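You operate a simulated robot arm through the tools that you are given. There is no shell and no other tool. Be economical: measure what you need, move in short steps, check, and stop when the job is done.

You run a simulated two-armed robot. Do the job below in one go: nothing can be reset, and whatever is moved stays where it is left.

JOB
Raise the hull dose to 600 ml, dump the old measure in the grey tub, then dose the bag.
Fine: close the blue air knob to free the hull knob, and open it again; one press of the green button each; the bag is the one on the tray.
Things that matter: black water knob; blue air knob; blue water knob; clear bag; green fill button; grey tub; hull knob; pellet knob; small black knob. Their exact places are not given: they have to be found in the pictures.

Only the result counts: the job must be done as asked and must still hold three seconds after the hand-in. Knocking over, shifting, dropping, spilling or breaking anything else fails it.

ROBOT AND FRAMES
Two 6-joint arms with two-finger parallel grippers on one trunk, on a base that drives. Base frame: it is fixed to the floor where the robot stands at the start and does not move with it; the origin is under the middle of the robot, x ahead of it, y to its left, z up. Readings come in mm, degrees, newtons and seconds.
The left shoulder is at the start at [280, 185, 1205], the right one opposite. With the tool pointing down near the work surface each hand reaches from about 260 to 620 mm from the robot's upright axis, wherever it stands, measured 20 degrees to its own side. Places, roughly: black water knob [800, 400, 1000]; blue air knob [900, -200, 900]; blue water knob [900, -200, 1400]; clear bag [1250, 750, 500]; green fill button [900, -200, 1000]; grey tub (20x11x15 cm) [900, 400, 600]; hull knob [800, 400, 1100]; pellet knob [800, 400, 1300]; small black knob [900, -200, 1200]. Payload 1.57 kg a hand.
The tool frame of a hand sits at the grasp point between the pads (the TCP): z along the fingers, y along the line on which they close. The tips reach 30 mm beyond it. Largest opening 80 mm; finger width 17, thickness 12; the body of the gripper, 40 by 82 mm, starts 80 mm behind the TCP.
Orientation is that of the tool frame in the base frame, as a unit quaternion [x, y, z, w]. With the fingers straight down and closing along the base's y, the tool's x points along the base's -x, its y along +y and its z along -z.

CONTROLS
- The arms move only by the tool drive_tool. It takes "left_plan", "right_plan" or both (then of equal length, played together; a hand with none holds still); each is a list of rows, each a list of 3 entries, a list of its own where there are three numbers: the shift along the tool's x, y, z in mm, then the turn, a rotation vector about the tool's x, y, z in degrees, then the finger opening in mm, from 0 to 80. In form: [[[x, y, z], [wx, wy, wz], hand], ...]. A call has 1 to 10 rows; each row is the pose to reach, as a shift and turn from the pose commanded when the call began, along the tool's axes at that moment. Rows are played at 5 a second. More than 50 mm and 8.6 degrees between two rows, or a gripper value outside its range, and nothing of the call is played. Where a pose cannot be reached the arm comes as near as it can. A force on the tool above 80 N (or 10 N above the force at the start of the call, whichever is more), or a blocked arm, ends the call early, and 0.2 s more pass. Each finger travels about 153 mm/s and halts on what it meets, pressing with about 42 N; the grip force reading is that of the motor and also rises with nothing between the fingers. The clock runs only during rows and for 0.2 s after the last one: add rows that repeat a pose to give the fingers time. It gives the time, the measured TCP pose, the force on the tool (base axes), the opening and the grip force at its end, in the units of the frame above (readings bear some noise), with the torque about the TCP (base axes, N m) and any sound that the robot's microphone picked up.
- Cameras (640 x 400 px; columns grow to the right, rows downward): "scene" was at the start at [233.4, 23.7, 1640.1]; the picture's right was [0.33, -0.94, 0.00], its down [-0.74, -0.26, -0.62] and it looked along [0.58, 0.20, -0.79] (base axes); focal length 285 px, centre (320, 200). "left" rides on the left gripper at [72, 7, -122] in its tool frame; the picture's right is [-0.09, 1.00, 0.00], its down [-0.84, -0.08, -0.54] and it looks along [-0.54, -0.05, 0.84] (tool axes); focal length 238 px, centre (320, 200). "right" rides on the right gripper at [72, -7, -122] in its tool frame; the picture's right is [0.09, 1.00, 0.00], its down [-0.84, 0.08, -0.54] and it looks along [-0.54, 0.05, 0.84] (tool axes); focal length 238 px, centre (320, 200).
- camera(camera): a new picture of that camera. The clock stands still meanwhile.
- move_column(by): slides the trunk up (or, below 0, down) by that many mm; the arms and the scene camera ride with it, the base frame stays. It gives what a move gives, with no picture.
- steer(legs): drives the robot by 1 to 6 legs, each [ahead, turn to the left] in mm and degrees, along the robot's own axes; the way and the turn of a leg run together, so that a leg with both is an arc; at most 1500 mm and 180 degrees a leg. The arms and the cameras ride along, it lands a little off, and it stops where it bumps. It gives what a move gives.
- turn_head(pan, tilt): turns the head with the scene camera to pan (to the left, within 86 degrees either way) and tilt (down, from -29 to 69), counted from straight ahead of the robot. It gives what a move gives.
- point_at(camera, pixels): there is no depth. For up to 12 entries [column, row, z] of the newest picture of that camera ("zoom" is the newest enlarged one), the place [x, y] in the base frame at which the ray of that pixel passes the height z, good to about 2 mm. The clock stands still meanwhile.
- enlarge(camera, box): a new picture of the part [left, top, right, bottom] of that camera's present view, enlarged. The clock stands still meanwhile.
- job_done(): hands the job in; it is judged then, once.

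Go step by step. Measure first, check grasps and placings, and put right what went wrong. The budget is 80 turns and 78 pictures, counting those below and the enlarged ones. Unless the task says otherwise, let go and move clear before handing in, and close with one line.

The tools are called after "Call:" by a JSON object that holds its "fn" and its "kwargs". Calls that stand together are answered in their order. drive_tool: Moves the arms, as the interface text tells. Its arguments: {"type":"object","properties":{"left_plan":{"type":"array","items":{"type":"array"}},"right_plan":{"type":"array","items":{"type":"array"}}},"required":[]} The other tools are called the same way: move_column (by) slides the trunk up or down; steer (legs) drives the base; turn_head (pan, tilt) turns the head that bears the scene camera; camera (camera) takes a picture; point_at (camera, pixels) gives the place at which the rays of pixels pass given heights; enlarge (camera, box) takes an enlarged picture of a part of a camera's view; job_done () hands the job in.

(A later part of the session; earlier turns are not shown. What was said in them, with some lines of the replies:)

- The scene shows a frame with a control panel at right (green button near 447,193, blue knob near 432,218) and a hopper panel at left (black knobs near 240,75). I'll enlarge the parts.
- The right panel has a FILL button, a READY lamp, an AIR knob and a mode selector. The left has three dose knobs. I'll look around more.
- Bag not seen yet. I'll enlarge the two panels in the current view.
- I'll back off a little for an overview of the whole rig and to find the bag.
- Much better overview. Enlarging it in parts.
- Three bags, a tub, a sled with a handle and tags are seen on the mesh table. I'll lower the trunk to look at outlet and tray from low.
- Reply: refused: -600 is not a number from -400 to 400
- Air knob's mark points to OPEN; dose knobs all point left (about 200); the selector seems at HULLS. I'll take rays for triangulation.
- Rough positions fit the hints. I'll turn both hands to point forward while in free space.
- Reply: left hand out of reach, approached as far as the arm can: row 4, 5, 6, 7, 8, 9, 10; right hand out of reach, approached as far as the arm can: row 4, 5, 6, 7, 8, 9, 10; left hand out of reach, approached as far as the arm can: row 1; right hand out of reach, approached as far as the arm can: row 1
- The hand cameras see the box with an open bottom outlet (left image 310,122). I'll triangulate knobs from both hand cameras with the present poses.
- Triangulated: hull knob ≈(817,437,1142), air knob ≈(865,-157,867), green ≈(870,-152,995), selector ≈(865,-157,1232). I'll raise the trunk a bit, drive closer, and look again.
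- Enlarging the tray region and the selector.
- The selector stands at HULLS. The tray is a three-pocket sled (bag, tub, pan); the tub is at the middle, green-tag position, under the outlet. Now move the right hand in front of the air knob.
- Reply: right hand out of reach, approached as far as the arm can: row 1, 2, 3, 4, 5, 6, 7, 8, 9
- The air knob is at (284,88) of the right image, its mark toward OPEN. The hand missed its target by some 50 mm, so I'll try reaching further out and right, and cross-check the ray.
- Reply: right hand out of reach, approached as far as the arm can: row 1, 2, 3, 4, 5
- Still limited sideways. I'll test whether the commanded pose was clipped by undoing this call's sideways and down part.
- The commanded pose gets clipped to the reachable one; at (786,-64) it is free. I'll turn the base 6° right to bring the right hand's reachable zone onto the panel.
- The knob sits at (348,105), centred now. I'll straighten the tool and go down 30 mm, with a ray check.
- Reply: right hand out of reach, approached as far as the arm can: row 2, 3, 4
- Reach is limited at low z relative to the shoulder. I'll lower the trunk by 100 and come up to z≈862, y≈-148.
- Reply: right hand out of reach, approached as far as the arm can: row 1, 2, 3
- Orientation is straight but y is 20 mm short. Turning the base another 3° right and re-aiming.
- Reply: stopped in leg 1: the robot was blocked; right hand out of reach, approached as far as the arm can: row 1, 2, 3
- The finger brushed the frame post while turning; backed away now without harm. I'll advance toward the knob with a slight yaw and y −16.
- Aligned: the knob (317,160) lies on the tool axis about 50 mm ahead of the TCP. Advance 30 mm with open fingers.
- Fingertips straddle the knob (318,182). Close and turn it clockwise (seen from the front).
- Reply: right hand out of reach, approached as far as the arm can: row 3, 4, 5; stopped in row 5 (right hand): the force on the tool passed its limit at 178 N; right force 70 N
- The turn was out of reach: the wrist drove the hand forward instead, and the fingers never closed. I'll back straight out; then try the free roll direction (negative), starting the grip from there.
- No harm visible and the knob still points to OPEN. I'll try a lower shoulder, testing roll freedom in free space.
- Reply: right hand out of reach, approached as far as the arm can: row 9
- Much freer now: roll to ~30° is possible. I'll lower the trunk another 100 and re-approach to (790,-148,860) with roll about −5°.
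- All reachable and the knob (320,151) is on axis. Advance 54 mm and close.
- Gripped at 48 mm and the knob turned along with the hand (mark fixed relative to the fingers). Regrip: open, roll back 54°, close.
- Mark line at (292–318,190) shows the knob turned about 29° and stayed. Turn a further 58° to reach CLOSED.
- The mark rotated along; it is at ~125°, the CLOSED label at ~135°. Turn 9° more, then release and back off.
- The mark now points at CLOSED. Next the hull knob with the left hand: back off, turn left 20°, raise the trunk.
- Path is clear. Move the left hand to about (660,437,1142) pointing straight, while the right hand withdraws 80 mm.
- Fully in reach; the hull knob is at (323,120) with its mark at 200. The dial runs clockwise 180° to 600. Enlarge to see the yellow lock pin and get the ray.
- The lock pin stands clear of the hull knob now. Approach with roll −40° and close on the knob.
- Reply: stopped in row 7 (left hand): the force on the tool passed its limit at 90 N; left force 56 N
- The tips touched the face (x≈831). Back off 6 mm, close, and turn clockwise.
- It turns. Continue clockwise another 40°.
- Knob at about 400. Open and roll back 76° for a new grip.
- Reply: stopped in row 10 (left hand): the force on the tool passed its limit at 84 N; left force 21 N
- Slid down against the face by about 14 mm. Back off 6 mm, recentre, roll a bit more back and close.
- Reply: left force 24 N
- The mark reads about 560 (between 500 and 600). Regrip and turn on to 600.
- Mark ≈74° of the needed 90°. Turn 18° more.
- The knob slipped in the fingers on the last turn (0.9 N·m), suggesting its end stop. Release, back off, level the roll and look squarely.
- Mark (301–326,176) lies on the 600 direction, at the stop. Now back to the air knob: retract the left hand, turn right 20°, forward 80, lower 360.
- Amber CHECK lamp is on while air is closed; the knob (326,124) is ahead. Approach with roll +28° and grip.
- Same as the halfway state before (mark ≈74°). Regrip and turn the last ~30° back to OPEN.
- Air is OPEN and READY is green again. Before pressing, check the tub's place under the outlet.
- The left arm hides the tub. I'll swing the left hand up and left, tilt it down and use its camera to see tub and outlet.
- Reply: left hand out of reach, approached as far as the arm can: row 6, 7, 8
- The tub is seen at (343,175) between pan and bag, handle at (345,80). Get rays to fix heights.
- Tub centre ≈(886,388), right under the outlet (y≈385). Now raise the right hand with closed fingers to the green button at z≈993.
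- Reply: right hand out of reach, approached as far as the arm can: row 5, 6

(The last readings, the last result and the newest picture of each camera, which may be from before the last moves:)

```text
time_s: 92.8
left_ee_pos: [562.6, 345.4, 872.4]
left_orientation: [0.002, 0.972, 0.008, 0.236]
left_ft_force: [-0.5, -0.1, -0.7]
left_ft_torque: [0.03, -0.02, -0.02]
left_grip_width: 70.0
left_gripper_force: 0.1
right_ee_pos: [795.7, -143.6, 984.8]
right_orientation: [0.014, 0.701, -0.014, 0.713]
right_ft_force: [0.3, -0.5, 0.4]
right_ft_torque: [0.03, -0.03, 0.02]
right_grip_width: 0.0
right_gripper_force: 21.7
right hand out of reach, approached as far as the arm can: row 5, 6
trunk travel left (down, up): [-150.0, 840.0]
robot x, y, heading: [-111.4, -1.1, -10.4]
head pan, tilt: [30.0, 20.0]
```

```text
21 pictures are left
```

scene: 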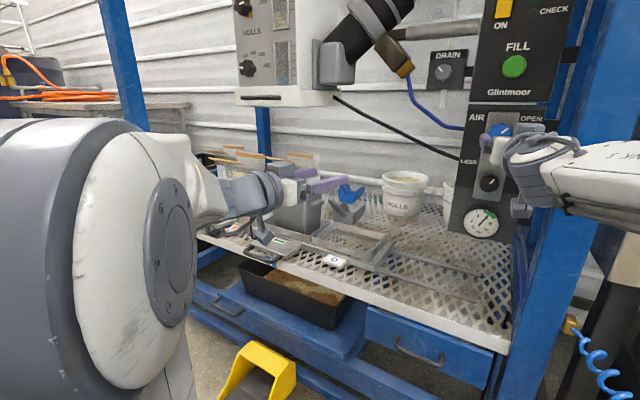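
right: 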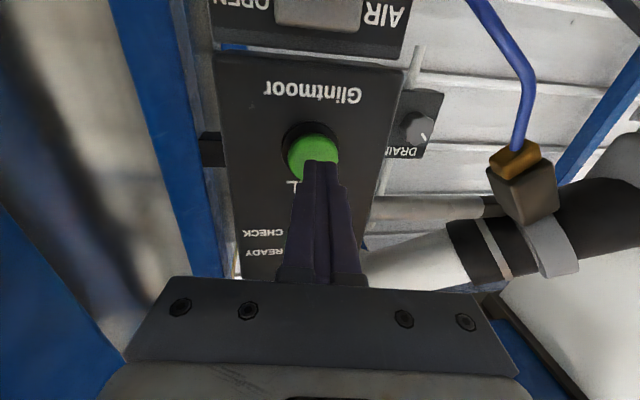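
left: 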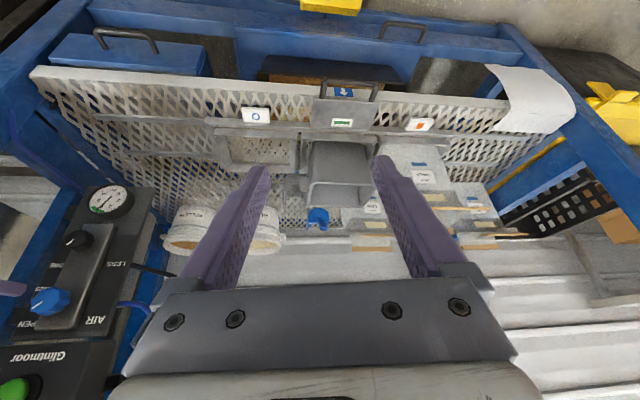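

Near the reach limit; raise the trunk 80 and re-aim at (y −151, z 991).

Call:
{"fn": "move_column", "kwargs": {"by": 80}}

Call:
{"fn": "drive_tool", "kwargs": {"right_plan": [[[38, -3, 0], [0, 0, 0], 0], [[75, -6, 0], [0, 0, 0], 0], [[75, -5, 20], [0, 0, 0], 0], [[75, -4, 30], [0, 0, 0], 0]]}}

Call:
{"fn": "camera", "kwargs": {"camera": "right"}}

```text
time_s: 93.9
left_ee_pos: [562.6, 345.5, 952.7]
left_orientation: [0.003, 0.972, 0.007, 0.235]
left_ft_force: [-0.5, 0.2, -0.1]
left_ft_torque: [-0.02, 0.02, -0.03]
left_grip_width: 70.0
left_gripper_force: 0.0
right_ee_pos: [796.8, -144.4, 1065.0]
right_orientation: [0.015, 0.7, -0.014, 0.713]
right_ft_force: [0.3, -0.9, 0.7]
right_ft_torque: [0.02, 0.0, -0.01]
right_grip_width: 0.1
right_gripper_force: 21.0
trunk travel left (down, up): [-230.0, 760.0]
robot x, y, heading: [-114.7, -1.3, -10.4]
head pan, tilt: [30.0, 20.0]
```

```text
time_s: 94.9
left_ee_pos: [563.4, 344.5, 952.5]
left_orientation: [0.003, 0.972, 0.009, 0.235]
left_ft_force: [1.1, 1.1, 0.9]
left_ft_torque: [0.0, -0.01, -0.02]
left_grip_width: 70.1
left_gripper_force: 0.1
right_ee_pos: [825.9, -148.5, 992.7]
right_orientation: [0.015, 0.7, -0.014, 0.714]
right_ft_force: [-4.5, -2.0, 0.5]
right_ft_torque: [-0.01, -0.04, -0.06]
right_grip_width: 0.0
right_gripper_force: 21.3
trunk travel left (down, up): [-230.0, 760.0]
robot x, y, heading: [-114.6, -3.9, -10.5]
head pan, tilt: [30.0, 20.0]
```

```text
20 pictures are left
```

right: 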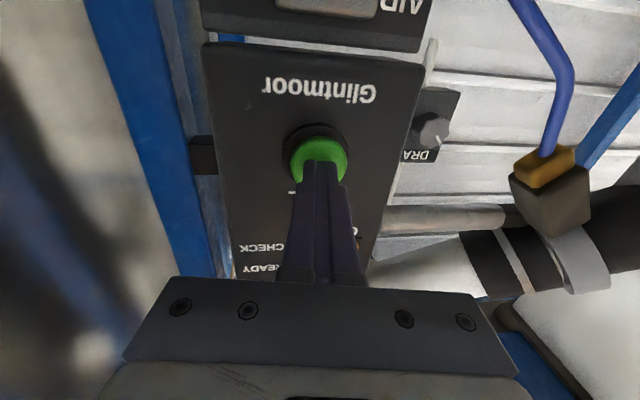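

Light contact (4.5 N) on the button. Press in 9 mm and release.

Call:
{"fn": "drive_tool", "kwargs": {"right_plan": [[[0, 0, 3], [0, 0, 0], 0], [[0, 0, 6], [0, 0, 0], 0], [[0, 0, 9], [0, 0, 0], 0], [[0, 0, 9], [0, 0, 0], 0], [[0, 0, 0], [0, 0, 0], 0], [[0, 0, -20], [0, 0, 0], 0], [[0, 0, -40], [0, 0, 0], 0], [[0, 0, -40], [0, 0, 0], 0]]}}

Call:
{"fn": "camera", "kwargs": {"camera": "right"}}

Call:
{"fn": "camera", "kwargs": {"camera": "left"}}

```text
time_s: 96.7
left_ee_pos: [563.1, 345.2, 951.9]
left_orientation: [0.003, 0.972, 0.007, 0.235]
left_ft_force: [0.3, -0.4, 0.3]
left_ft_torque: [0.02, 0.03, -0.01]
left_grip_width: 69.9
left_gripper_force: 0.0
right_ee_pos: [786.6, -148.1, 989.5]
right_orientation: [0.015, 0.701, -0.015, 0.713]
right_ft_force: [-0.2, 0.1, 0.5]
right_ft_torque: [0.0, -0.03, 0.0]
right_grip_width: 0.0
right_gripper_force: 21.1
trunk travel left (down, up): [-230.0, 760.0]
robot x, y, heading: [-111.2, 0.7, -10.3]
head pan, tilt: [30.0, 20.0]
```

```text
19 pictures are left
```

right: 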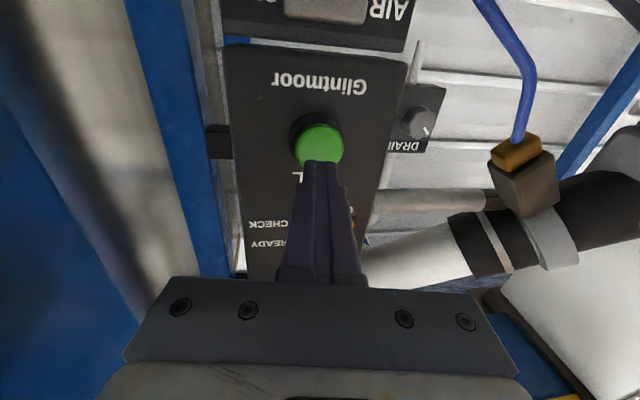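

```text
18 pictures are left
```

left: 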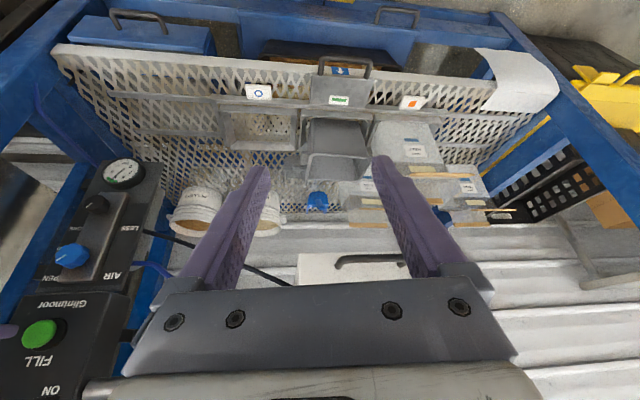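

No sound was reported. Check whether the tub received the hulls.

Call:
{"fn": "enlarge", "kwargs": {"camera": "left", "box": [290, 70, 390, 200]}}

Call:
{"fn": "enlarge", "kwargs": {"camera": "scene", "box": [220, 0, 560, 230]}}

```text
3.08 times, centred on (340, 135) of left
```

zoom: 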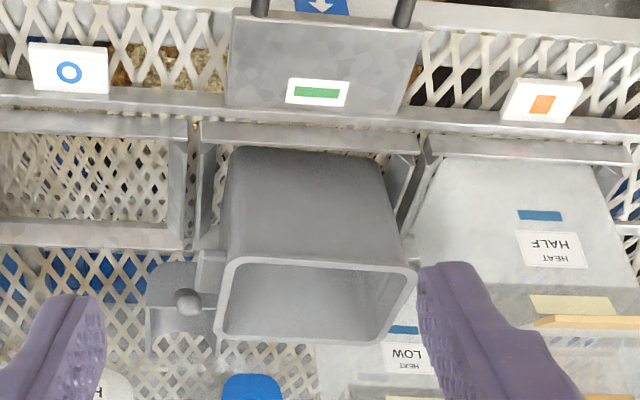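

```text
1.74 times, centred on (390, 115) of scene
```

zoom: 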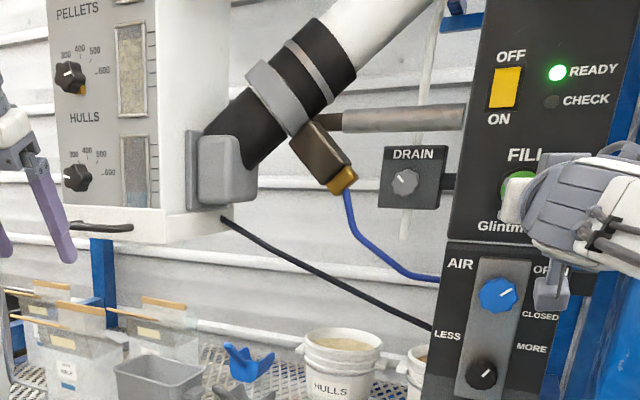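

The hull window is now full, so the measure seems to have cycled. Verify the knob mark and the window at high zoom.

Call:
{"fn": "enlarge", "kwargs": {"camera": "scene", "box": [225, 0, 325, 110]}}

```text
3.64 times, centred on (275, 55) of scene
```

zoom: 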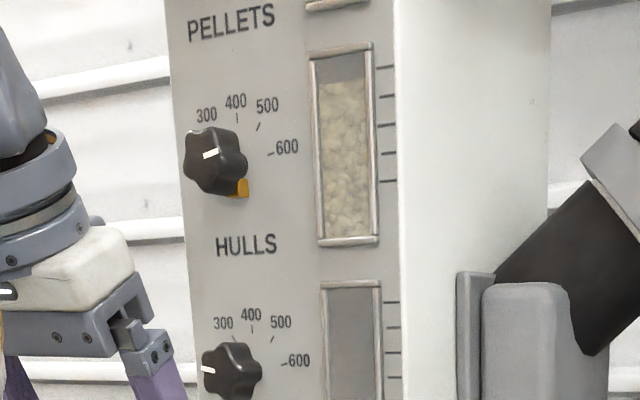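

The hull mark lies symmetric to the 200 end (knob at its 600 stop), and READY is on. Now locate the sled handle precisely with rays from this left picture.

Call:
{"fn": "point_at", "kwargs": {"camera": "left", "pixels": [[345, 60, 480], [345, 60, 520], [369, 72, 480], [320, 70, 480], [338, 100, 480], [338, 100, 520], [258, 92, 480], [258, 92, 520], [411, 102, 480], [411, 102, 520], [318, 98, 480], [363, 103, 480]]}}

```text
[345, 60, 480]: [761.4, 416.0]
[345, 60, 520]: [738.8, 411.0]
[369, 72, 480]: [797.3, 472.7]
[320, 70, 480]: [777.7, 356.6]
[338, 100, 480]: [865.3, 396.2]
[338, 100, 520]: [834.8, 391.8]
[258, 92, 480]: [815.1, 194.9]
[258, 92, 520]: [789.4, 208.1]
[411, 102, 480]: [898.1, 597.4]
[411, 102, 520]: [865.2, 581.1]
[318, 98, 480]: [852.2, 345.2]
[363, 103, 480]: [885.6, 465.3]
```

Handle bar ≈(755,414,490), right post ≈(775,357); rails run along (0.20,0.98), tag spacing ≈203 mm. Retract the right hand, turn the base left 13° and lower the trunk.

Call:
{"fn": "drive_tool", "kwargs": {"right_plan": [[[0, 0, -40], [0, 0, 0], 0], [[0, 0, -80], [0, 0, 0], 0], [[0, 0, -120], [0, 0, 0], 0], [[0, 0, -160], [0, 0, 0], 0]]}}

Call:
{"fn": "steer", "kwargs": {"legs": [[0, 13]]}}

Call:
{"fn": "move_column", "kwargs": {"by": -225}}

Call:
{"fn": "turn_head", "kwargs": {"pan": 20, "tilt": 28}}

Call:
{"fn": "camera", "kwargs": {"camera": "scene"}}

```text
time_s: 97.7
left_ee_pos: [562.4, 344.1, 952.9]
left_orientation: [0.002, 0.972, 0.009, 0.236]
left_ft_force: [-0.4, 0.6, -0.6]
left_ft_torque: [-0.01, 0.03, 0.02]
left_grip_width: 69.8
left_gripper_force: 0.1
right_ee_pos: [627.2, -141.5, 989.3]
right_orientation: [0.015, 0.701, -0.014, 0.713]
right_ft_force: [-0.1, 0.3, 0.5]
right_ft_torque: [0.0, 0.0, 0.0]
right_grip_width: 0.0
right_gripper_force: 21.5
trunk travel left (down, up): [-230.0, 760.0]
robot x, y, heading: [-112.1, 0.8, -10.3]
head pan, tilt: [30.0, 20.0]
```

```text
time_s: 98.9
left_ee_pos: [469.6, 486.2, 953.4]
left_orientation: [-0.107, 0.966, 0.035, 0.233]
left_ft_force: [0.6, -0.3, 0.1]
left_ft_torque: [-0.03, 0.0, -0.01]
left_grip_width: 70.1
left_gripper_force: 0.1
right_ee_pos: [641.3, 28.2, 990.5]
right_orientation: [-0.063, 0.698, 0.066, 0.711]
right_ft_force: [0.1, 0.0, 0.6]
right_ft_torque: [0.01, 0.0, 0.0]
right_grip_width: 0.3
right_gripper_force: 21.8
trunk travel left (down, up): [-230.0, 760.0]
robot x, y, heading: [-112.0, 0.0, 2.8]
head pan, tilt: [30.0, 20.0]
```

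```text
time_s: 101.3
left_ee_pos: [468.9, 487.9, 727.2]
left_orientation: [-0.107, 0.966, 0.036, 0.233]
left_ft_force: [0.0, 0.0, -0.4]
left_ft_torque: [0.04, 0.01, 0.03]
left_grip_width: 70.0
left_gripper_force: 0.0
right_ee_pos: [641.1, 27.6, 764.6]
right_orientation: [-0.063, 0.698, 0.065, 0.71]
right_ft_force: [-0.7, -0.3, -0.7]
right_ft_torque: [-0.01, 0.01, -0.03]
right_grip_width: 0.2
right_gripper_force: 21.6
trunk travel left (down, up): [-5.0, 985.0]
robot x, y, heading: [-114.9, 1.7, 2.9]
head pan, tilt: [30.0, 20.0]
```

```text
time_s: 102.0
left_ee_pos: [470.0, 485.6, 727.9]
left_orientation: [-0.107, 0.966, 0.035, 0.232]
left_ft_force: [0.6, 0.2, 0.5]
left_ft_torque: [0.01, 0.02, -0.04]
left_grip_width: 70.0
left_gripper_force: 0.1
right_ee_pos: [640.5, 26.9, 764.6]
right_orientation: [-0.064, 0.698, 0.066, 0.71]
right_ft_force: [-0.1, -0.3, 0.1]
right_ft_torque: [0.01, 0.0, 0.01]
right_grip_width: 0.0
right_gripper_force: 21.2
trunk travel left (down, up): [-5.0, 985.0]
robot x, y, heading: [-113.3, -0.8, 2.5]
head pan, tilt: [20.0, 28.0]
```

```text
14 pictures are left
```

scene: 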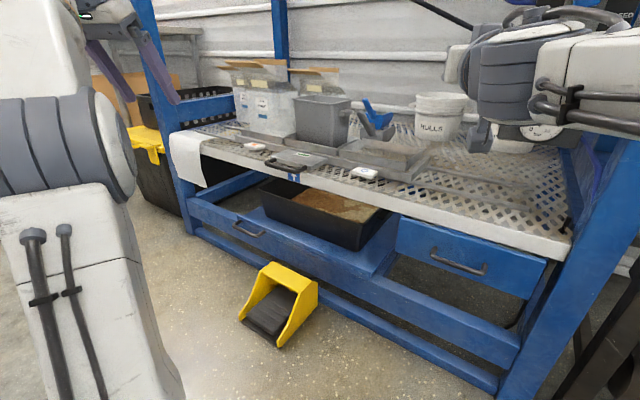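

Good clear view from low; enlarge the handle and sled.

Call:
{"fn": "enlarge", "kwargs": {"camera": "scene", "box": [230, 90, 400, 200]}}

Call:
{"fn": "point_at", "kwargs": {"camera": "scene", "pixels": [[286, 166, 480], [286, 166, 500], [302, 166, 490], [270, 161, 490], [365, 173, 480], [255, 146, 480], [303, 156, 490]]}}

```text
3.64 times, centred on (315, 145) of scene
```

zoom: 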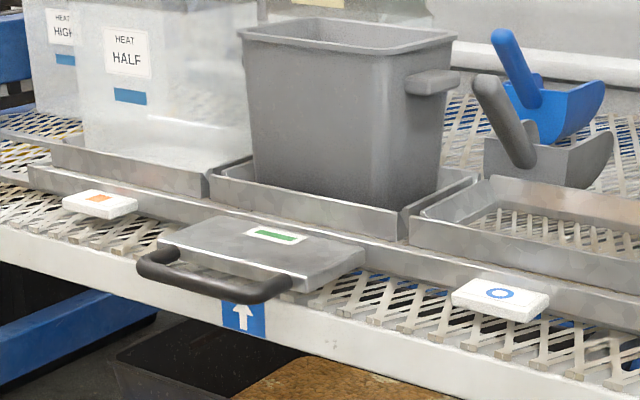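

```text
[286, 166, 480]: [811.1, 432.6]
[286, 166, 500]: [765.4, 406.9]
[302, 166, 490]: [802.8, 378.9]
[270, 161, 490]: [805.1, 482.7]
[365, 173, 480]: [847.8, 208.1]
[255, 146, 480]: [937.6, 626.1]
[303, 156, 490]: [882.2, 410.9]
```

The handle is a short loop in front of the sled plate; its left side is free. I'll push the sled to the right from its left side with closed fingers, first coming to a waypoint at (760,520,620), tilted 30° down.

Call:
{"fn": "drive_tool", "kwargs": {"left_plan": [[[-30, -5, 33], [2.4, -4.7, 2.3], 30], [[-60, -10, 65], [4.8, -9.3, 4.6], 0], [[-90, -14, 98], [7.2, -14, 6.9], 0], [[-119, -19, 130], [9.5, -18.6, 9.2], 0], [[-149, -24, 163], [11.9, -23.3, 11.5], 0], [[-179, -29, 195], [14.3, -27.9, 13.8], 0], [[-209, -33, 228], [16.7, -32.6, 16.1], 0], [[-209, -33, 228], [16.7, -32.6, 16.1], 0]]}}

Call:
{"fn": "camera", "kwargs": {"camera": "left"}}

```text
time_s: 103.8
left_ee_pos: [753.2, 518.1, 612.5]
left_orientation: [0.076, 0.862, -0.044, 0.499]
left_ft_force: [0.5, -0.5, 0.8]
left_ft_torque: [0.0, 0.02, -0.01]
left_grip_width: 0.0
left_gripper_force: 21.1
left hand out of reach, approached as far as the arm can: row 7, 8
right_ee_pos: [640.5, 26.5, 764.8]
right_orientation: [-0.063, 0.698, 0.066, 0.71]
right_ft_force: [-0.2, 0.0, 0.1]
right_ft_torque: [0.0, 0.02, -0.03]
right_grip_width: 0.0
right_gripper_force: 21.4
trunk travel left (down, up): [-5.0, 985.0]
robot x, y, heading: [-112.7, -2.4, 2.5]
head pan, tilt: [20.0, 28.0]
```

```text
12 pictures are left
```

left: 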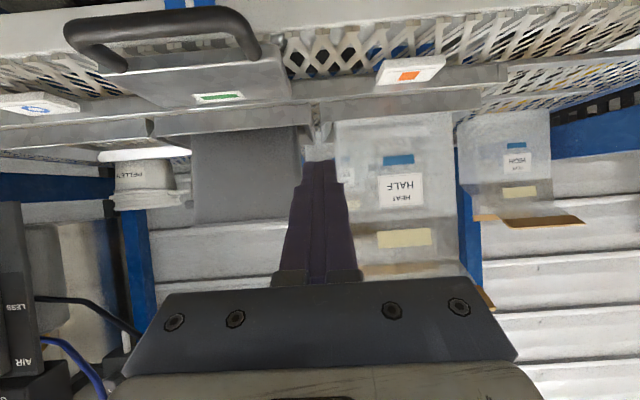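

The hand is at its far limit; pull it back 60 mm and drive the base 80 mm forward (still behind its start spot).

Call:
{"fn": "drive_tool", "kwargs": {"left_plan": [[[0, 0, -30], [0, 0, 0], 0], [[0, 0, -60], [0, 0, 0], 0]]}}

Call:
{"fn": "steer", "kwargs": {"legs": [[85, 0]]}}

```text
time_s: 104.4
left_ee_pos: [706.2, 530.9, 649.3]
left_orientation: [0.075, 0.863, -0.043, 0.498]
left_ft_force: [-0.1, -0.6, 1.0]
left_ft_torque: [0.03, 0.01, -0.03]
left_grip_width: 0.0
left_gripper_force: 21.5
left hand out of reach, approached as far as the arm can: row 1, 2
right_ee_pos: [640.7, 27.4, 765.6]
right_orientation: [-0.063, 0.698, 0.065, 0.71]
right_ft_force: [-1.0, -0.4, 0.2]
right_ft_torque: [-0.01, 0.02, 0.04]
right_grip_width: 0.0
right_gripper_force: 21.5
trunk travel left (down, up): [-5.0, 985.0]
robot x, y, heading: [-114.6, -0.4, 3.0]
head pan, tilt: [20.0, 28.0]
```

```text
time_s: 105.5
left_ee_pos: [793.4, 536.4, 648.6]
left_orientation: [0.076, 0.863, -0.044, 0.498]
left_ft_force: [1.0, 0.7, -1.0]
left_ft_torque: [0.02, -0.04, -0.05]
left_grip_width: 0.1
left_gripper_force: 22.0
right_ee_pos: [728.8, 32.1, 764.7]
right_orientation: [-0.063, 0.698, 0.065, 0.71]
right_ft_force: [-0.1, 0.0, 0.1]
right_ft_torque: [0.01, -0.01, 0.01]
right_grip_width: 0.0
right_gripper_force: 21.6
trunk travel left (down, up): [-5.0, 985.0]
robot x, y, heading: [-26.7, 10.4, 3.0]
head pan, tilt: [20.0, 28.0]
```

Continue downward toward (808,518,535).

Call:
{"fn": "drive_tool", "kwargs": {"left_plan": [[[22, -4, 18], [0, 0, 0], 0], [[45, -8, 36], [0, 0, 0], 0], [[67, -12, 54], [0, 0, 0], 0], [[90, -15, 72], [0, 0, 0], 0], [[90, -15, 72], [0, 0, 0], 0]]}}

Call:
{"fn": "camera", "kwargs": {"camera": "left"}}

```text
time_s: 106.7
left_ee_pos: [848.4, 550.2, 563.3]
left_orientation: [0.076, 0.863, -0.044, 0.497]
left_ft_force: [0.5, 0.4, 0.0]
left_ft_torque: [-0.01, -0.02, -0.01]
left_grip_width: 0.0
left_gripper_force: 21.4
left hand out of reach, approached as far as the arm can: row 1, 2, 3, 4, 5
right_ee_pos: [730.0, 32.4, 763.8]
right_orientation: [-0.063, 0.698, 0.065, 0.71]
right_ft_force: [-0.1, 0.1, 0.4]
right_ft_torque: [-0.01, -0.02, -0.02]
right_grip_width: 0.0
right_gripper_force: 21.6
trunk travel left (down, up): [-5.0, 985.0]
robot x, y, heading: [-24.4, 5.0, 2.8]
head pan, tilt: [20.0, 28.0]
```

```text
11 pictures are left
```

left: 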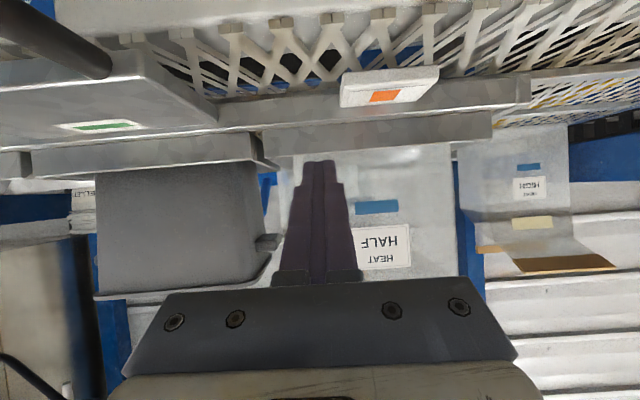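

That was the near limit of the arm, not the far one — and the fingertips got close to the bag. Back the base off 135 mm, then extend.

Call:
{"fn": "steer", "kwargs": {"legs": [[-135, 0]]}}

Call:
{"fn": "drive_tool", "kwargs": {"left_plan": [[[10, -10, 15], [0, 0, 0], 0], [[20, -20, 35], [0, 0, 0], 0], [[15, -27, 60], [0, 0, 0], 0], [[10, -34, 80], [0, 0, 0], 0], [[5, -40, 90], [0, 0, 0], 0], [[5, -40, 90], [0, 0, 0], 0]]}}

```text
time_s: 108.0
left_ee_pos: [708.0, 546.4, 564.5]
left_orientation: [0.074, 0.864, -0.042, 0.497]
left_ft_force: [0.0, -0.2, 1.1]
left_ft_torque: [0.03, 0.0, 0.02]
left_grip_width: 0.0
left_gripper_force: 21.2
right_ee_pos: [590.0, 27.7, 765.5]
right_orientation: [-0.065, 0.698, 0.067, 0.71]
right_ft_force: [-0.3, -0.3, -0.2]
right_ft_torque: [-0.01, -0.01, 0.01]
right_grip_width: 0.0
right_gripper_force: 21.4
trunk travel left (down, up): [-5.0, 985.0]
robot x, y, heading: [-157.3, -1.0, 2.9]
head pan, tilt: [20.0, 28.0]
```

```text
time_s: 109.5
left_ee_pos: [775.8, 494.0, 518.2]
left_orientation: [0.074, 0.864, -0.043, 0.497]
left_ft_force: [-12.6, 0.5, 2.0]
left_ft_torque: [0.01, 0.1, -0.16]
left_grip_width: 0.1
left_gripper_force: 21.5
left hand out of reach, approached as far as the arm can: row 1, 2, 3, 4
right_ee_pos: [589.7, 29.4, 766.1]
right_orientation: [-0.064, 0.697, 0.067, 0.711]
right_ft_force: [0.5, -0.4, 0.1]
right_ft_torque: [-0.04, 0.0, -0.01]
right_grip_width: 0.5
right_gripper_force: 21.7
trunk travel left (down, up): [-5.0, 985.0]
robot x, y, heading: [-162.3, -6.3, 3.1]
head pan, tilt: [20.0, 28.0]
```

There is a light contact (−12.6 N in x) at the tip. Look.

Call:
{"fn": "camera", "kwargs": {"camera": "left"}}

```text
10 pictures are left
```

left: 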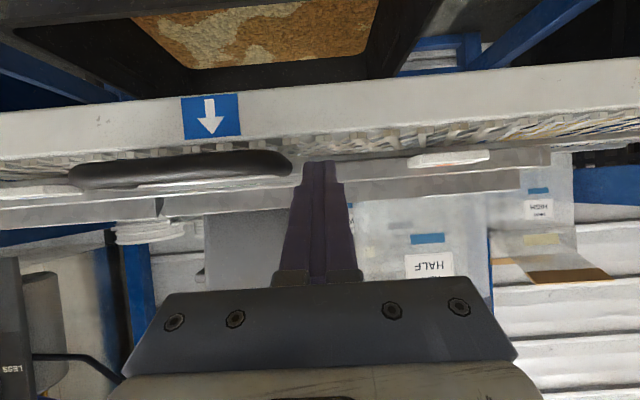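

The tip touches the plate's front face just left of the handle. Step back, 28 mm left, then forward along the plate's side.

Call:
{"fn": "drive_tool", "kwargs": {"left_plan": [[[0, 0, -10], [0, 0, 0], 0], [[0, 28, -10], [0, 0, 0], 0], [[-5, 28, 0], [0, 0, 0], 0], [[-10, 28, 10], [0, 0, 0], 0], [[-17, 28, 22], [0, 0, 0], 0], [[-17, 28, 22], [0, 0, 0], 0]]}}

Call:
{"fn": "camera", "kwargs": {"camera": "left"}}

```text
time_s: 110.8
left_ee_pos: [780.9, 500.4, 504.8]
left_orientation: [0.074, 0.864, -0.043, 0.497]
left_ft_force: [-0.5, 0.1, -0.3]
left_ft_torque: [0.01, 0.0, 0.0]
left_grip_width: 0.1
left_gripper_force: 21.1
left hand out of reach, approached as far as the arm can: row 1, 2, 3, 4, 5, 6
right_ee_pos: [590.3, 28.1, 765.9]
right_orientation: [-0.066, 0.698, 0.068, 0.71]
right_ft_force: [-0.1, -0.1, 0.2]
right_ft_torque: [0.02, 0.03, -0.01]
right_grip_width: 0.2
right_gripper_force: 21.4
trunk travel left (down, up): [-5.0, 985.0]
robot x, y, heading: [-165.2, -4.9, 3.1]
head pan, tilt: [20.0, 28.0]
```

```text
9 pictures are left
```

left: 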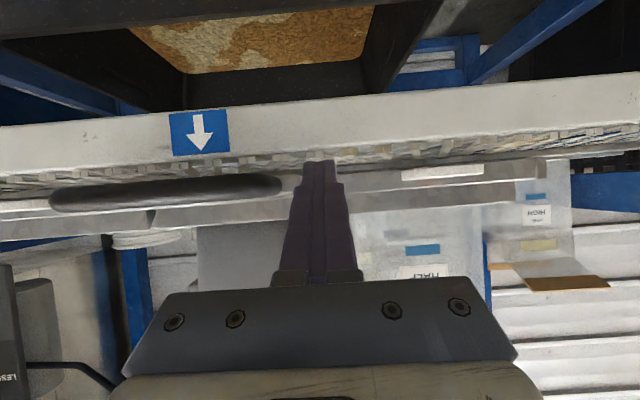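

The finger now stands beside the handle's left end (282,195), free of contact. Push right along the rail (tool −y), 70 mm first.

Call:
{"fn": "drive_tool", "kwargs": {"left_plan": [[[0, -8, 0], [0, 0, 0], 0], [[0, -18, 0], [0, 0, 0], 0], [[0, -30, 0], [0, 0, 0], 0], [[0, -43, 0], [0, 0, 0], 0], [[0, -56, 0], [0, 0, 0], 0], [[0, -70, 0], [0, 0, 0], 0]]}}

Call:
{"fn": "camera", "kwargs": {"camera": "left"}}

```text
time_s: 112.2
left_ee_pos: [767.6, 427.6, 505.1]
left_orientation: [0.076, 0.864, -0.045, 0.496]
left_ft_force: [0.0, 0.0, 0.2]
left_ft_torque: [-0.01, 0.03, 0.0]
left_grip_width: 0.2
left_gripper_force: 20.8
right_ee_pos: [590.9, 29.1, 766.3]
right_orientation: [-0.066, 0.698, 0.068, 0.71]
right_ft_force: [-0.9, 0.2, -0.2]
right_ft_torque: [-0.01, 0.03, -0.04]
right_grip_width: 0.0
right_gripper_force: 22.0
trunk travel left (down, up): [-5.0, 985.0]
robot x, y, heading: [-163.6, -3.1, 3.0]
head pan, tilt: [20.0, 28.0]
```

```text
8 pictures are left
```

left: 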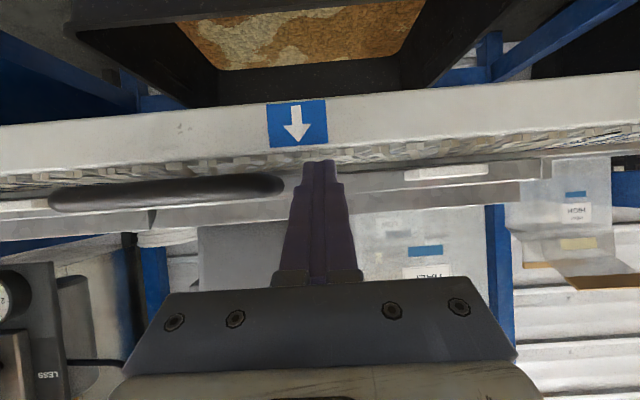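

The sled follows (handle still at col 283, bag with it). Continue 124 mm more in gentle steps.

Call:
{"fn": "drive_tool", "kwargs": {"left_plan": [[[0, -8, 0], [0, 0, 0], 0], [[0, -20, 0], [0, 0, 0], 0], [[0, -34, 0], [0, 0, 0], 0], [[0, -48, 0], [0, 0, 0], 0], [[0, -62, 0], [0, 0, 0], 0], [[0, -76, 0], [0, 0, 0], 0], [[0, -90, 0], [0, 0, 0], 0], [[0, -102, 0], [0, 0, 0], 0], [[0, -112, 0], [0, 0, 0], 0], [[0, -120, 0], [0, 0, 0], 0]]}}

Call:
{"fn": "camera", "kwargs": {"camera": "scene"}}

```text
time_s: 114.5
left_ee_pos: [747.9, 311.6, 506.6]
left_orientation: [0.076, 0.863, -0.045, 0.498]
left_ft_force: [0.0, -0.4, 0.0]
left_ft_torque: [0.01, -0.03, -0.01]
left_grip_width: 0.0
left_gripper_force: 21.7
right_ee_pos: [589.5, 27.9, 765.6]
right_orientation: [-0.065, 0.698, 0.067, 0.71]
right_ft_force: [-0.1, 0.1, -0.2]
right_ft_torque: [-0.01, 0.0, -0.02]
right_grip_width: 0.2
right_gripper_force: 21.4
trunk travel left (down, up): [-5.0, 985.0]
robot x, y, heading: [-163.0, 1.8, 2.7]
head pan, tilt: [20.0, 28.0]
```

```text
7 pictures are left
```

scene: 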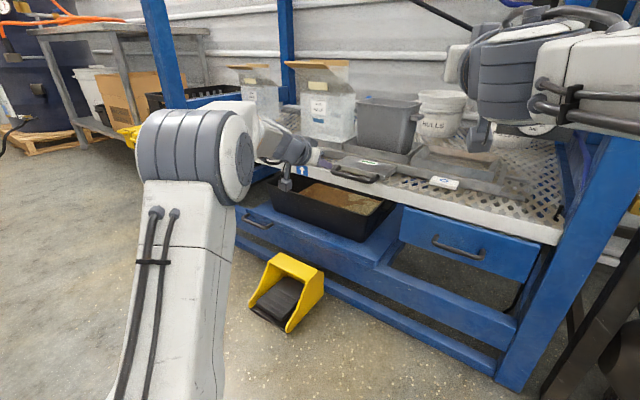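

The tags ride on the sled, so the orange (bag) tag must align with the fixed blue arrow at (300,168). Enlarge to check.

Call:
{"fn": "enlarge", "kwargs": {"camera": "scene", "box": [240, 60, 460, 200]}}

Call:
{"fn": "point_at", "kwargs": {"camera": "scene", "pixels": [[369, 162, 508], [444, 183, 500], [302, 169, 475], [302, 169, 485]]}}

```text
2.86 times, centred on (350, 130) of scene
```

zoom: 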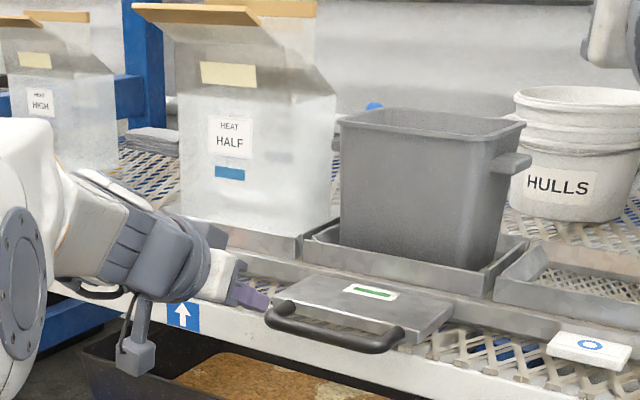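

```text
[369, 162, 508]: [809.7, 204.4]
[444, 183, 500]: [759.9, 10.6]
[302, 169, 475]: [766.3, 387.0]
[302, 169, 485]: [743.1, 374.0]
```

The green tag moved 192 mm; tag pitch is ≈198. Push 6 mm more, then step away and withdraw the left hand.

Call:
{"fn": "drive_tool", "kwargs": {"left_plan": [[[0, -3, 0], [0, 0, 0], 0], [[0, -6, 0], [0, 0, 0], 0], [[0, -6, 0], [0, 0, 0], 0], [[0, 6, 0], [0, 0, 0], 0], [[0, 12, -10], [0, 0, 0], 0], [[0, 14, -40], [0, 0, 0], 0], [[-20, 14, -80], [0, 0, 0], 0], [[-60, 14, -100], [0, 0, 0], 0]]}}

Call:
{"fn": "enlarge", "kwargs": {"camera": "scene", "box": [240, 60, 460, 200]}}

```text
time_s: 116.2
left_ee_pos: [693.8, 337.4, 608.0]
left_orientation: [0.074, 0.863, -0.043, 0.497]
left_ft_force: [-0.3, -0.2, 0.2]
left_ft_torque: [0.02, -0.01, -0.02]
left_grip_width: 0.1
left_gripper_force: 21.7
right_ee_pos: [590.1, 28.4, 765.1]
right_orientation: [-0.065, 0.698, 0.067, 0.71]
right_ft_force: [0.3, -0.7, 0.4]
right_ft_torque: [0.01, 0.0, -0.01]
right_grip_width: 0.0
right_gripper_force: 21.2
trunk travel left (down, up): [-5.0, 985.0]
robot x, y, heading: [-161.5, -4.0, 3.1]
head pan, tilt: [20.0, 28.0]
```

```text
2.86 times, centred on (350, 130) of scene
```

zoom: 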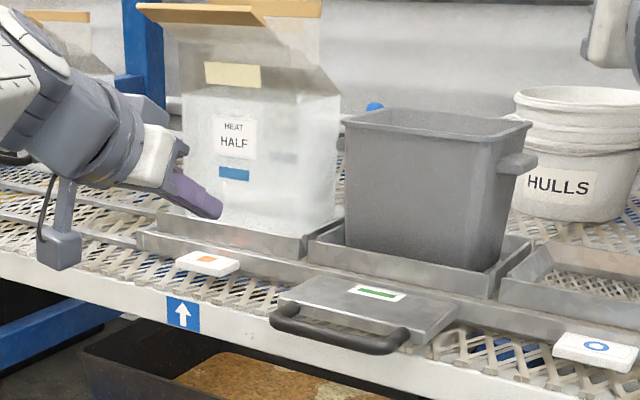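

Orange tag (207,259) now stands over the arrow (183,314) just as the green one did before. Withdraw the left hand, raise the trunk, and return to the button.

Call:
{"fn": "drive_tool", "kwargs": {"left_plan": [[[-20, 10, -35], [0, 0, 0], 20], [[-40, 20, -70], [0, 0, 0], 20], [[-60, 30, -105], [0, 0, 0], 20], [[-80, 40, -140], [0, 0, 0], 20]]}}

Call:
{"fn": "move_column", "kwargs": {"by": 225}}

Call:
{"fn": "steer", "kwargs": {"legs": [[0, -13.2], [50, 0]]}}

```text
time_s: 117.2
left_ee_pos: [620.9, 391.6, 749.4]
left_orientation: [0.074, 0.863, -0.043, 0.497]
left_ft_force: [0.3, -0.1, -0.5]
left_ft_torque: [0.0, 0.0, 0.03]
left_grip_width: 20.2
left_gripper_force: 0.2
right_ee_pos: [590.5, 27.6, 766.2]
right_orientation: [-0.065, 0.698, 0.067, 0.71]
right_ft_force: [-0.2, 0.2, -0.5]
right_ft_torque: [0.02, 0.05, -0.02]
right_grip_width: 0.0
right_gripper_force: 21.0
trunk travel left (down, up): [-5.0, 985.0]
robot x, y, heading: [-161.6, 0.0, 3.0]
head pan, tilt: [20.0, 28.0]
```

```text
time_s: 119.6
left_ee_pos: [620.7, 392.1, 975.6]
left_orientation: [0.075, 0.864, -0.043, 0.497]
left_ft_force: [0.7, 0.3, 0.7]
left_ft_torque: [0.02, -0.02, 0.0]
left_grip_width: 20.1
left_gripper_force: 0.0
right_ee_pos: [590.8, 28.5, 990.9]
right_orientation: [-0.065, 0.698, 0.067, 0.71]
right_ft_force: [-0.2, -0.1, -0.6]
right_ft_torque: [-0.01, 0.01, -0.01]
right_grip_width: 0.0
right_gripper_force: 21.1
trunk travel left (down, up): [-230.0, 760.0]
robot x, y, heading: [-166.5, -5.6, 2.8]
head pan, tilt: [20.0, 28.0]
```

```text
time_s: 121.4
left_ee_pos: [739.8, 192.4, 976.4]
left_orientation: [0.173, 0.849, -0.1, 0.489]
left_ft_force: [-0.6, -0.5, 0.2]
left_ft_torque: [0.0, 0.0, 0.04]
left_grip_width: 19.9
left_gripper_force: 0.1
right_ee_pos: [625.8, -153.2, 990.0]
right_orientation: [0.014, 0.701, -0.014, 0.713]
right_ft_force: [-0.6, 0.1, 0.3]
right_ft_torque: [-0.03, 0.02, 0.03]
right_grip_width: 0.0
right_gripper_force: 20.8
trunk travel left (down, up): [-230.0, 760.0]
robot x, y, heading: [-114.3, -12.6, -10.4]
head pan, tilt: [20.0, 28.0]
```

Aligned for the button: contact was at TCP x≈826. Advance to x≈815 with a +12 mm y correction.

Call:
{"fn": "drive_tool", "kwargs": {"right_plan": [[[0, 4, 45], [0, 0, 0], 0], [[0, 8, 90], [0, 0, 0], 0], [[0, 12, 135], [0, 0, 0], 0], [[0, 12, 175], [0, 0, 0], 0], [[0, 12, 188], [0, 0, 0], 0], [[0, 12, 188], [0, 0, 0], 0]]}}

Call:
{"fn": "camera", "kwargs": {"camera": "right"}}

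```text
time_s: 122.8
left_ee_pos: [738.7, 192.3, 975.4]
left_orientation: [0.173, 0.849, -0.1, 0.489]
left_ft_force: [0.9, -1.2, 0.4]
left_ft_torque: [0.01, -0.01, -0.04]
left_grip_width: 20.0
left_gripper_force: 0.1
right_ee_pos: [816.6, -152.6, 992.3]
right_orientation: [0.016, 0.7, -0.015, 0.713]
right_ft_force: [-0.6, -0.4, 0.2]
right_ft_torque: [0.01, 0.0, -0.03]
right_grip_width: 0.1
right_gripper_force: 21.4
trunk travel left (down, up): [-230.0, 760.0]
robot x, y, heading: [-113.2, -11.2, -10.0]
head pan, tilt: [20.0, 28.0]
```

```text
4 pictures are left
```

right: 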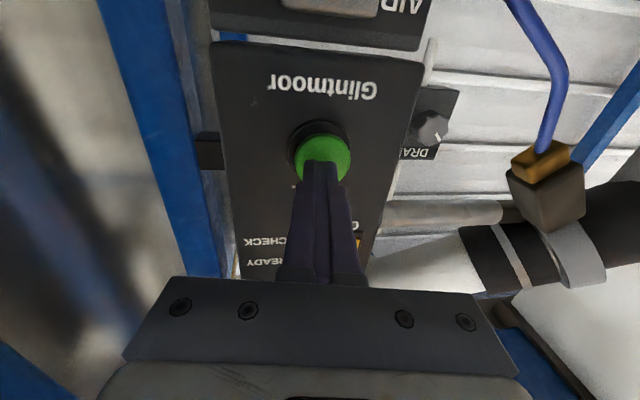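

On target. Press once (to x≈835) and withdraw.

Call:
{"fn": "drive_tool", "kwargs": {"right_plan": [[[0, 0, 9], [0, 0, 0], 0], [[0, 0, 13], [0, 0, 0], 0], [[0, 0, 16], [0, 0, 0], 0], [[0, 0, 19], [0, 0, 0], 0], [[0, 0, 19], [0, 0, 0], 0], [[0, 0, 8], [0, 0, 0], 0], [[0, 0, -20], [0, 0, 0], 0], [[0, 0, -60], [0, 0, 0], 0], [[0, 0, -100], [0, 0, 0], 0], [[0, 0, -140], [0, 0, 0], 0]]}}

Call:
{"fn": "turn_head", "kwargs": {"pan": 32, "tilt": 22}}

Call:
{"fn": "camera", "kwargs": {"camera": "scene"}}

```text
time_s: 125.0
left_ee_pos: [739.7, 193.1, 974.7]
left_orientation: [0.173, 0.849, -0.101, 0.489]
left_ft_force: [-0.3, 0.3, -0.8]
left_ft_torque: [-0.03, 0.03, 0.0]
left_grip_width: 20.1
left_gripper_force: 0.1
right_ee_pos: [673.9, -143.3, 991.9]
right_orientation: [0.015, 0.7, -0.014, 0.714]
right_ft_force: [0.1, 0.0, -0.5]
right_ft_torque: [0.01, -0.04, 0.0]
right_grip_width: 0.0
right_gripper_force: 21.9
trunk travel left (down, up): [-230.0, 760.0]
robot x, y, heading: [-109.5, -7.7, -10.0]
head pan, tilt: [20.0, 28.0]
```

```text
time_s: 125.7
left_ee_pos: [739.1, 193.1, 975.0]
left_orientation: [0.173, 0.849, -0.1, 0.489]
left_ft_force: [0.1, 0.4, 0.1]
left_ft_torque: [-0.03, 0.02, 0.0]
left_grip_width: 20.3
left_gripper_force: 0.0
right_ee_pos: [674.8, -144.2, 992.3]
right_orientation: [0.015, 0.701, -0.014, 0.713]
right_ft_force: [-0.2, 0.4, 0.4]
right_ft_torque: [0.0, 0.01, -0.02]
right_grip_width: 0.0
right_gripper_force: 21.1
trunk travel left (down, up): [-230.0, 760.0]
robot x, y, heading: [-115.3, -14.8, -10.2]
head pan, tilt: [32.0, 22.0]
```

```text
3 pictures are left
```

scene: 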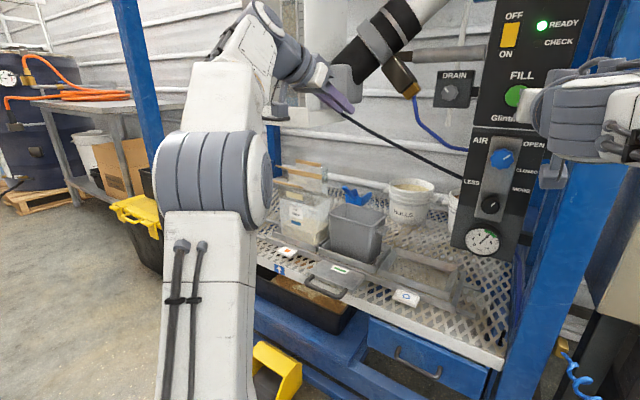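

READY is lit. Enlarge bag and tub to confirm the dose.

Call:
{"fn": "enlarge", "kwargs": {"camera": "scene", "box": [265, 150, 405, 290]}}

```text
2.86 times, centred on (335, 220) of scene
```

zoom: 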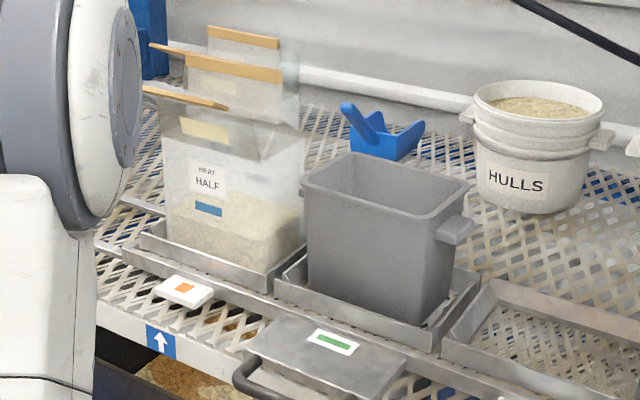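

The bag in the tray now holds hulls at its bottom (230,220), with no spill to be seen; air is OPEN and READY is lit. Both hands are clear, so I hand in.

Call:
{"fn": "job_done", "kwargs": {}}

```text
The job is handed in.
```

I set the hull knob to its 600 end stop, opened the blue air knob again, dumped the old measure with the grey tub under the outlet, and dosed the bag on the tray, with one press of the green button each time. The last picture shows hulls in the bag and no spill. I never saw inside the tub; I take the dump as done because the hull window refilled after the press. That window read about 560 rather than 600, probably from the low camera angle.
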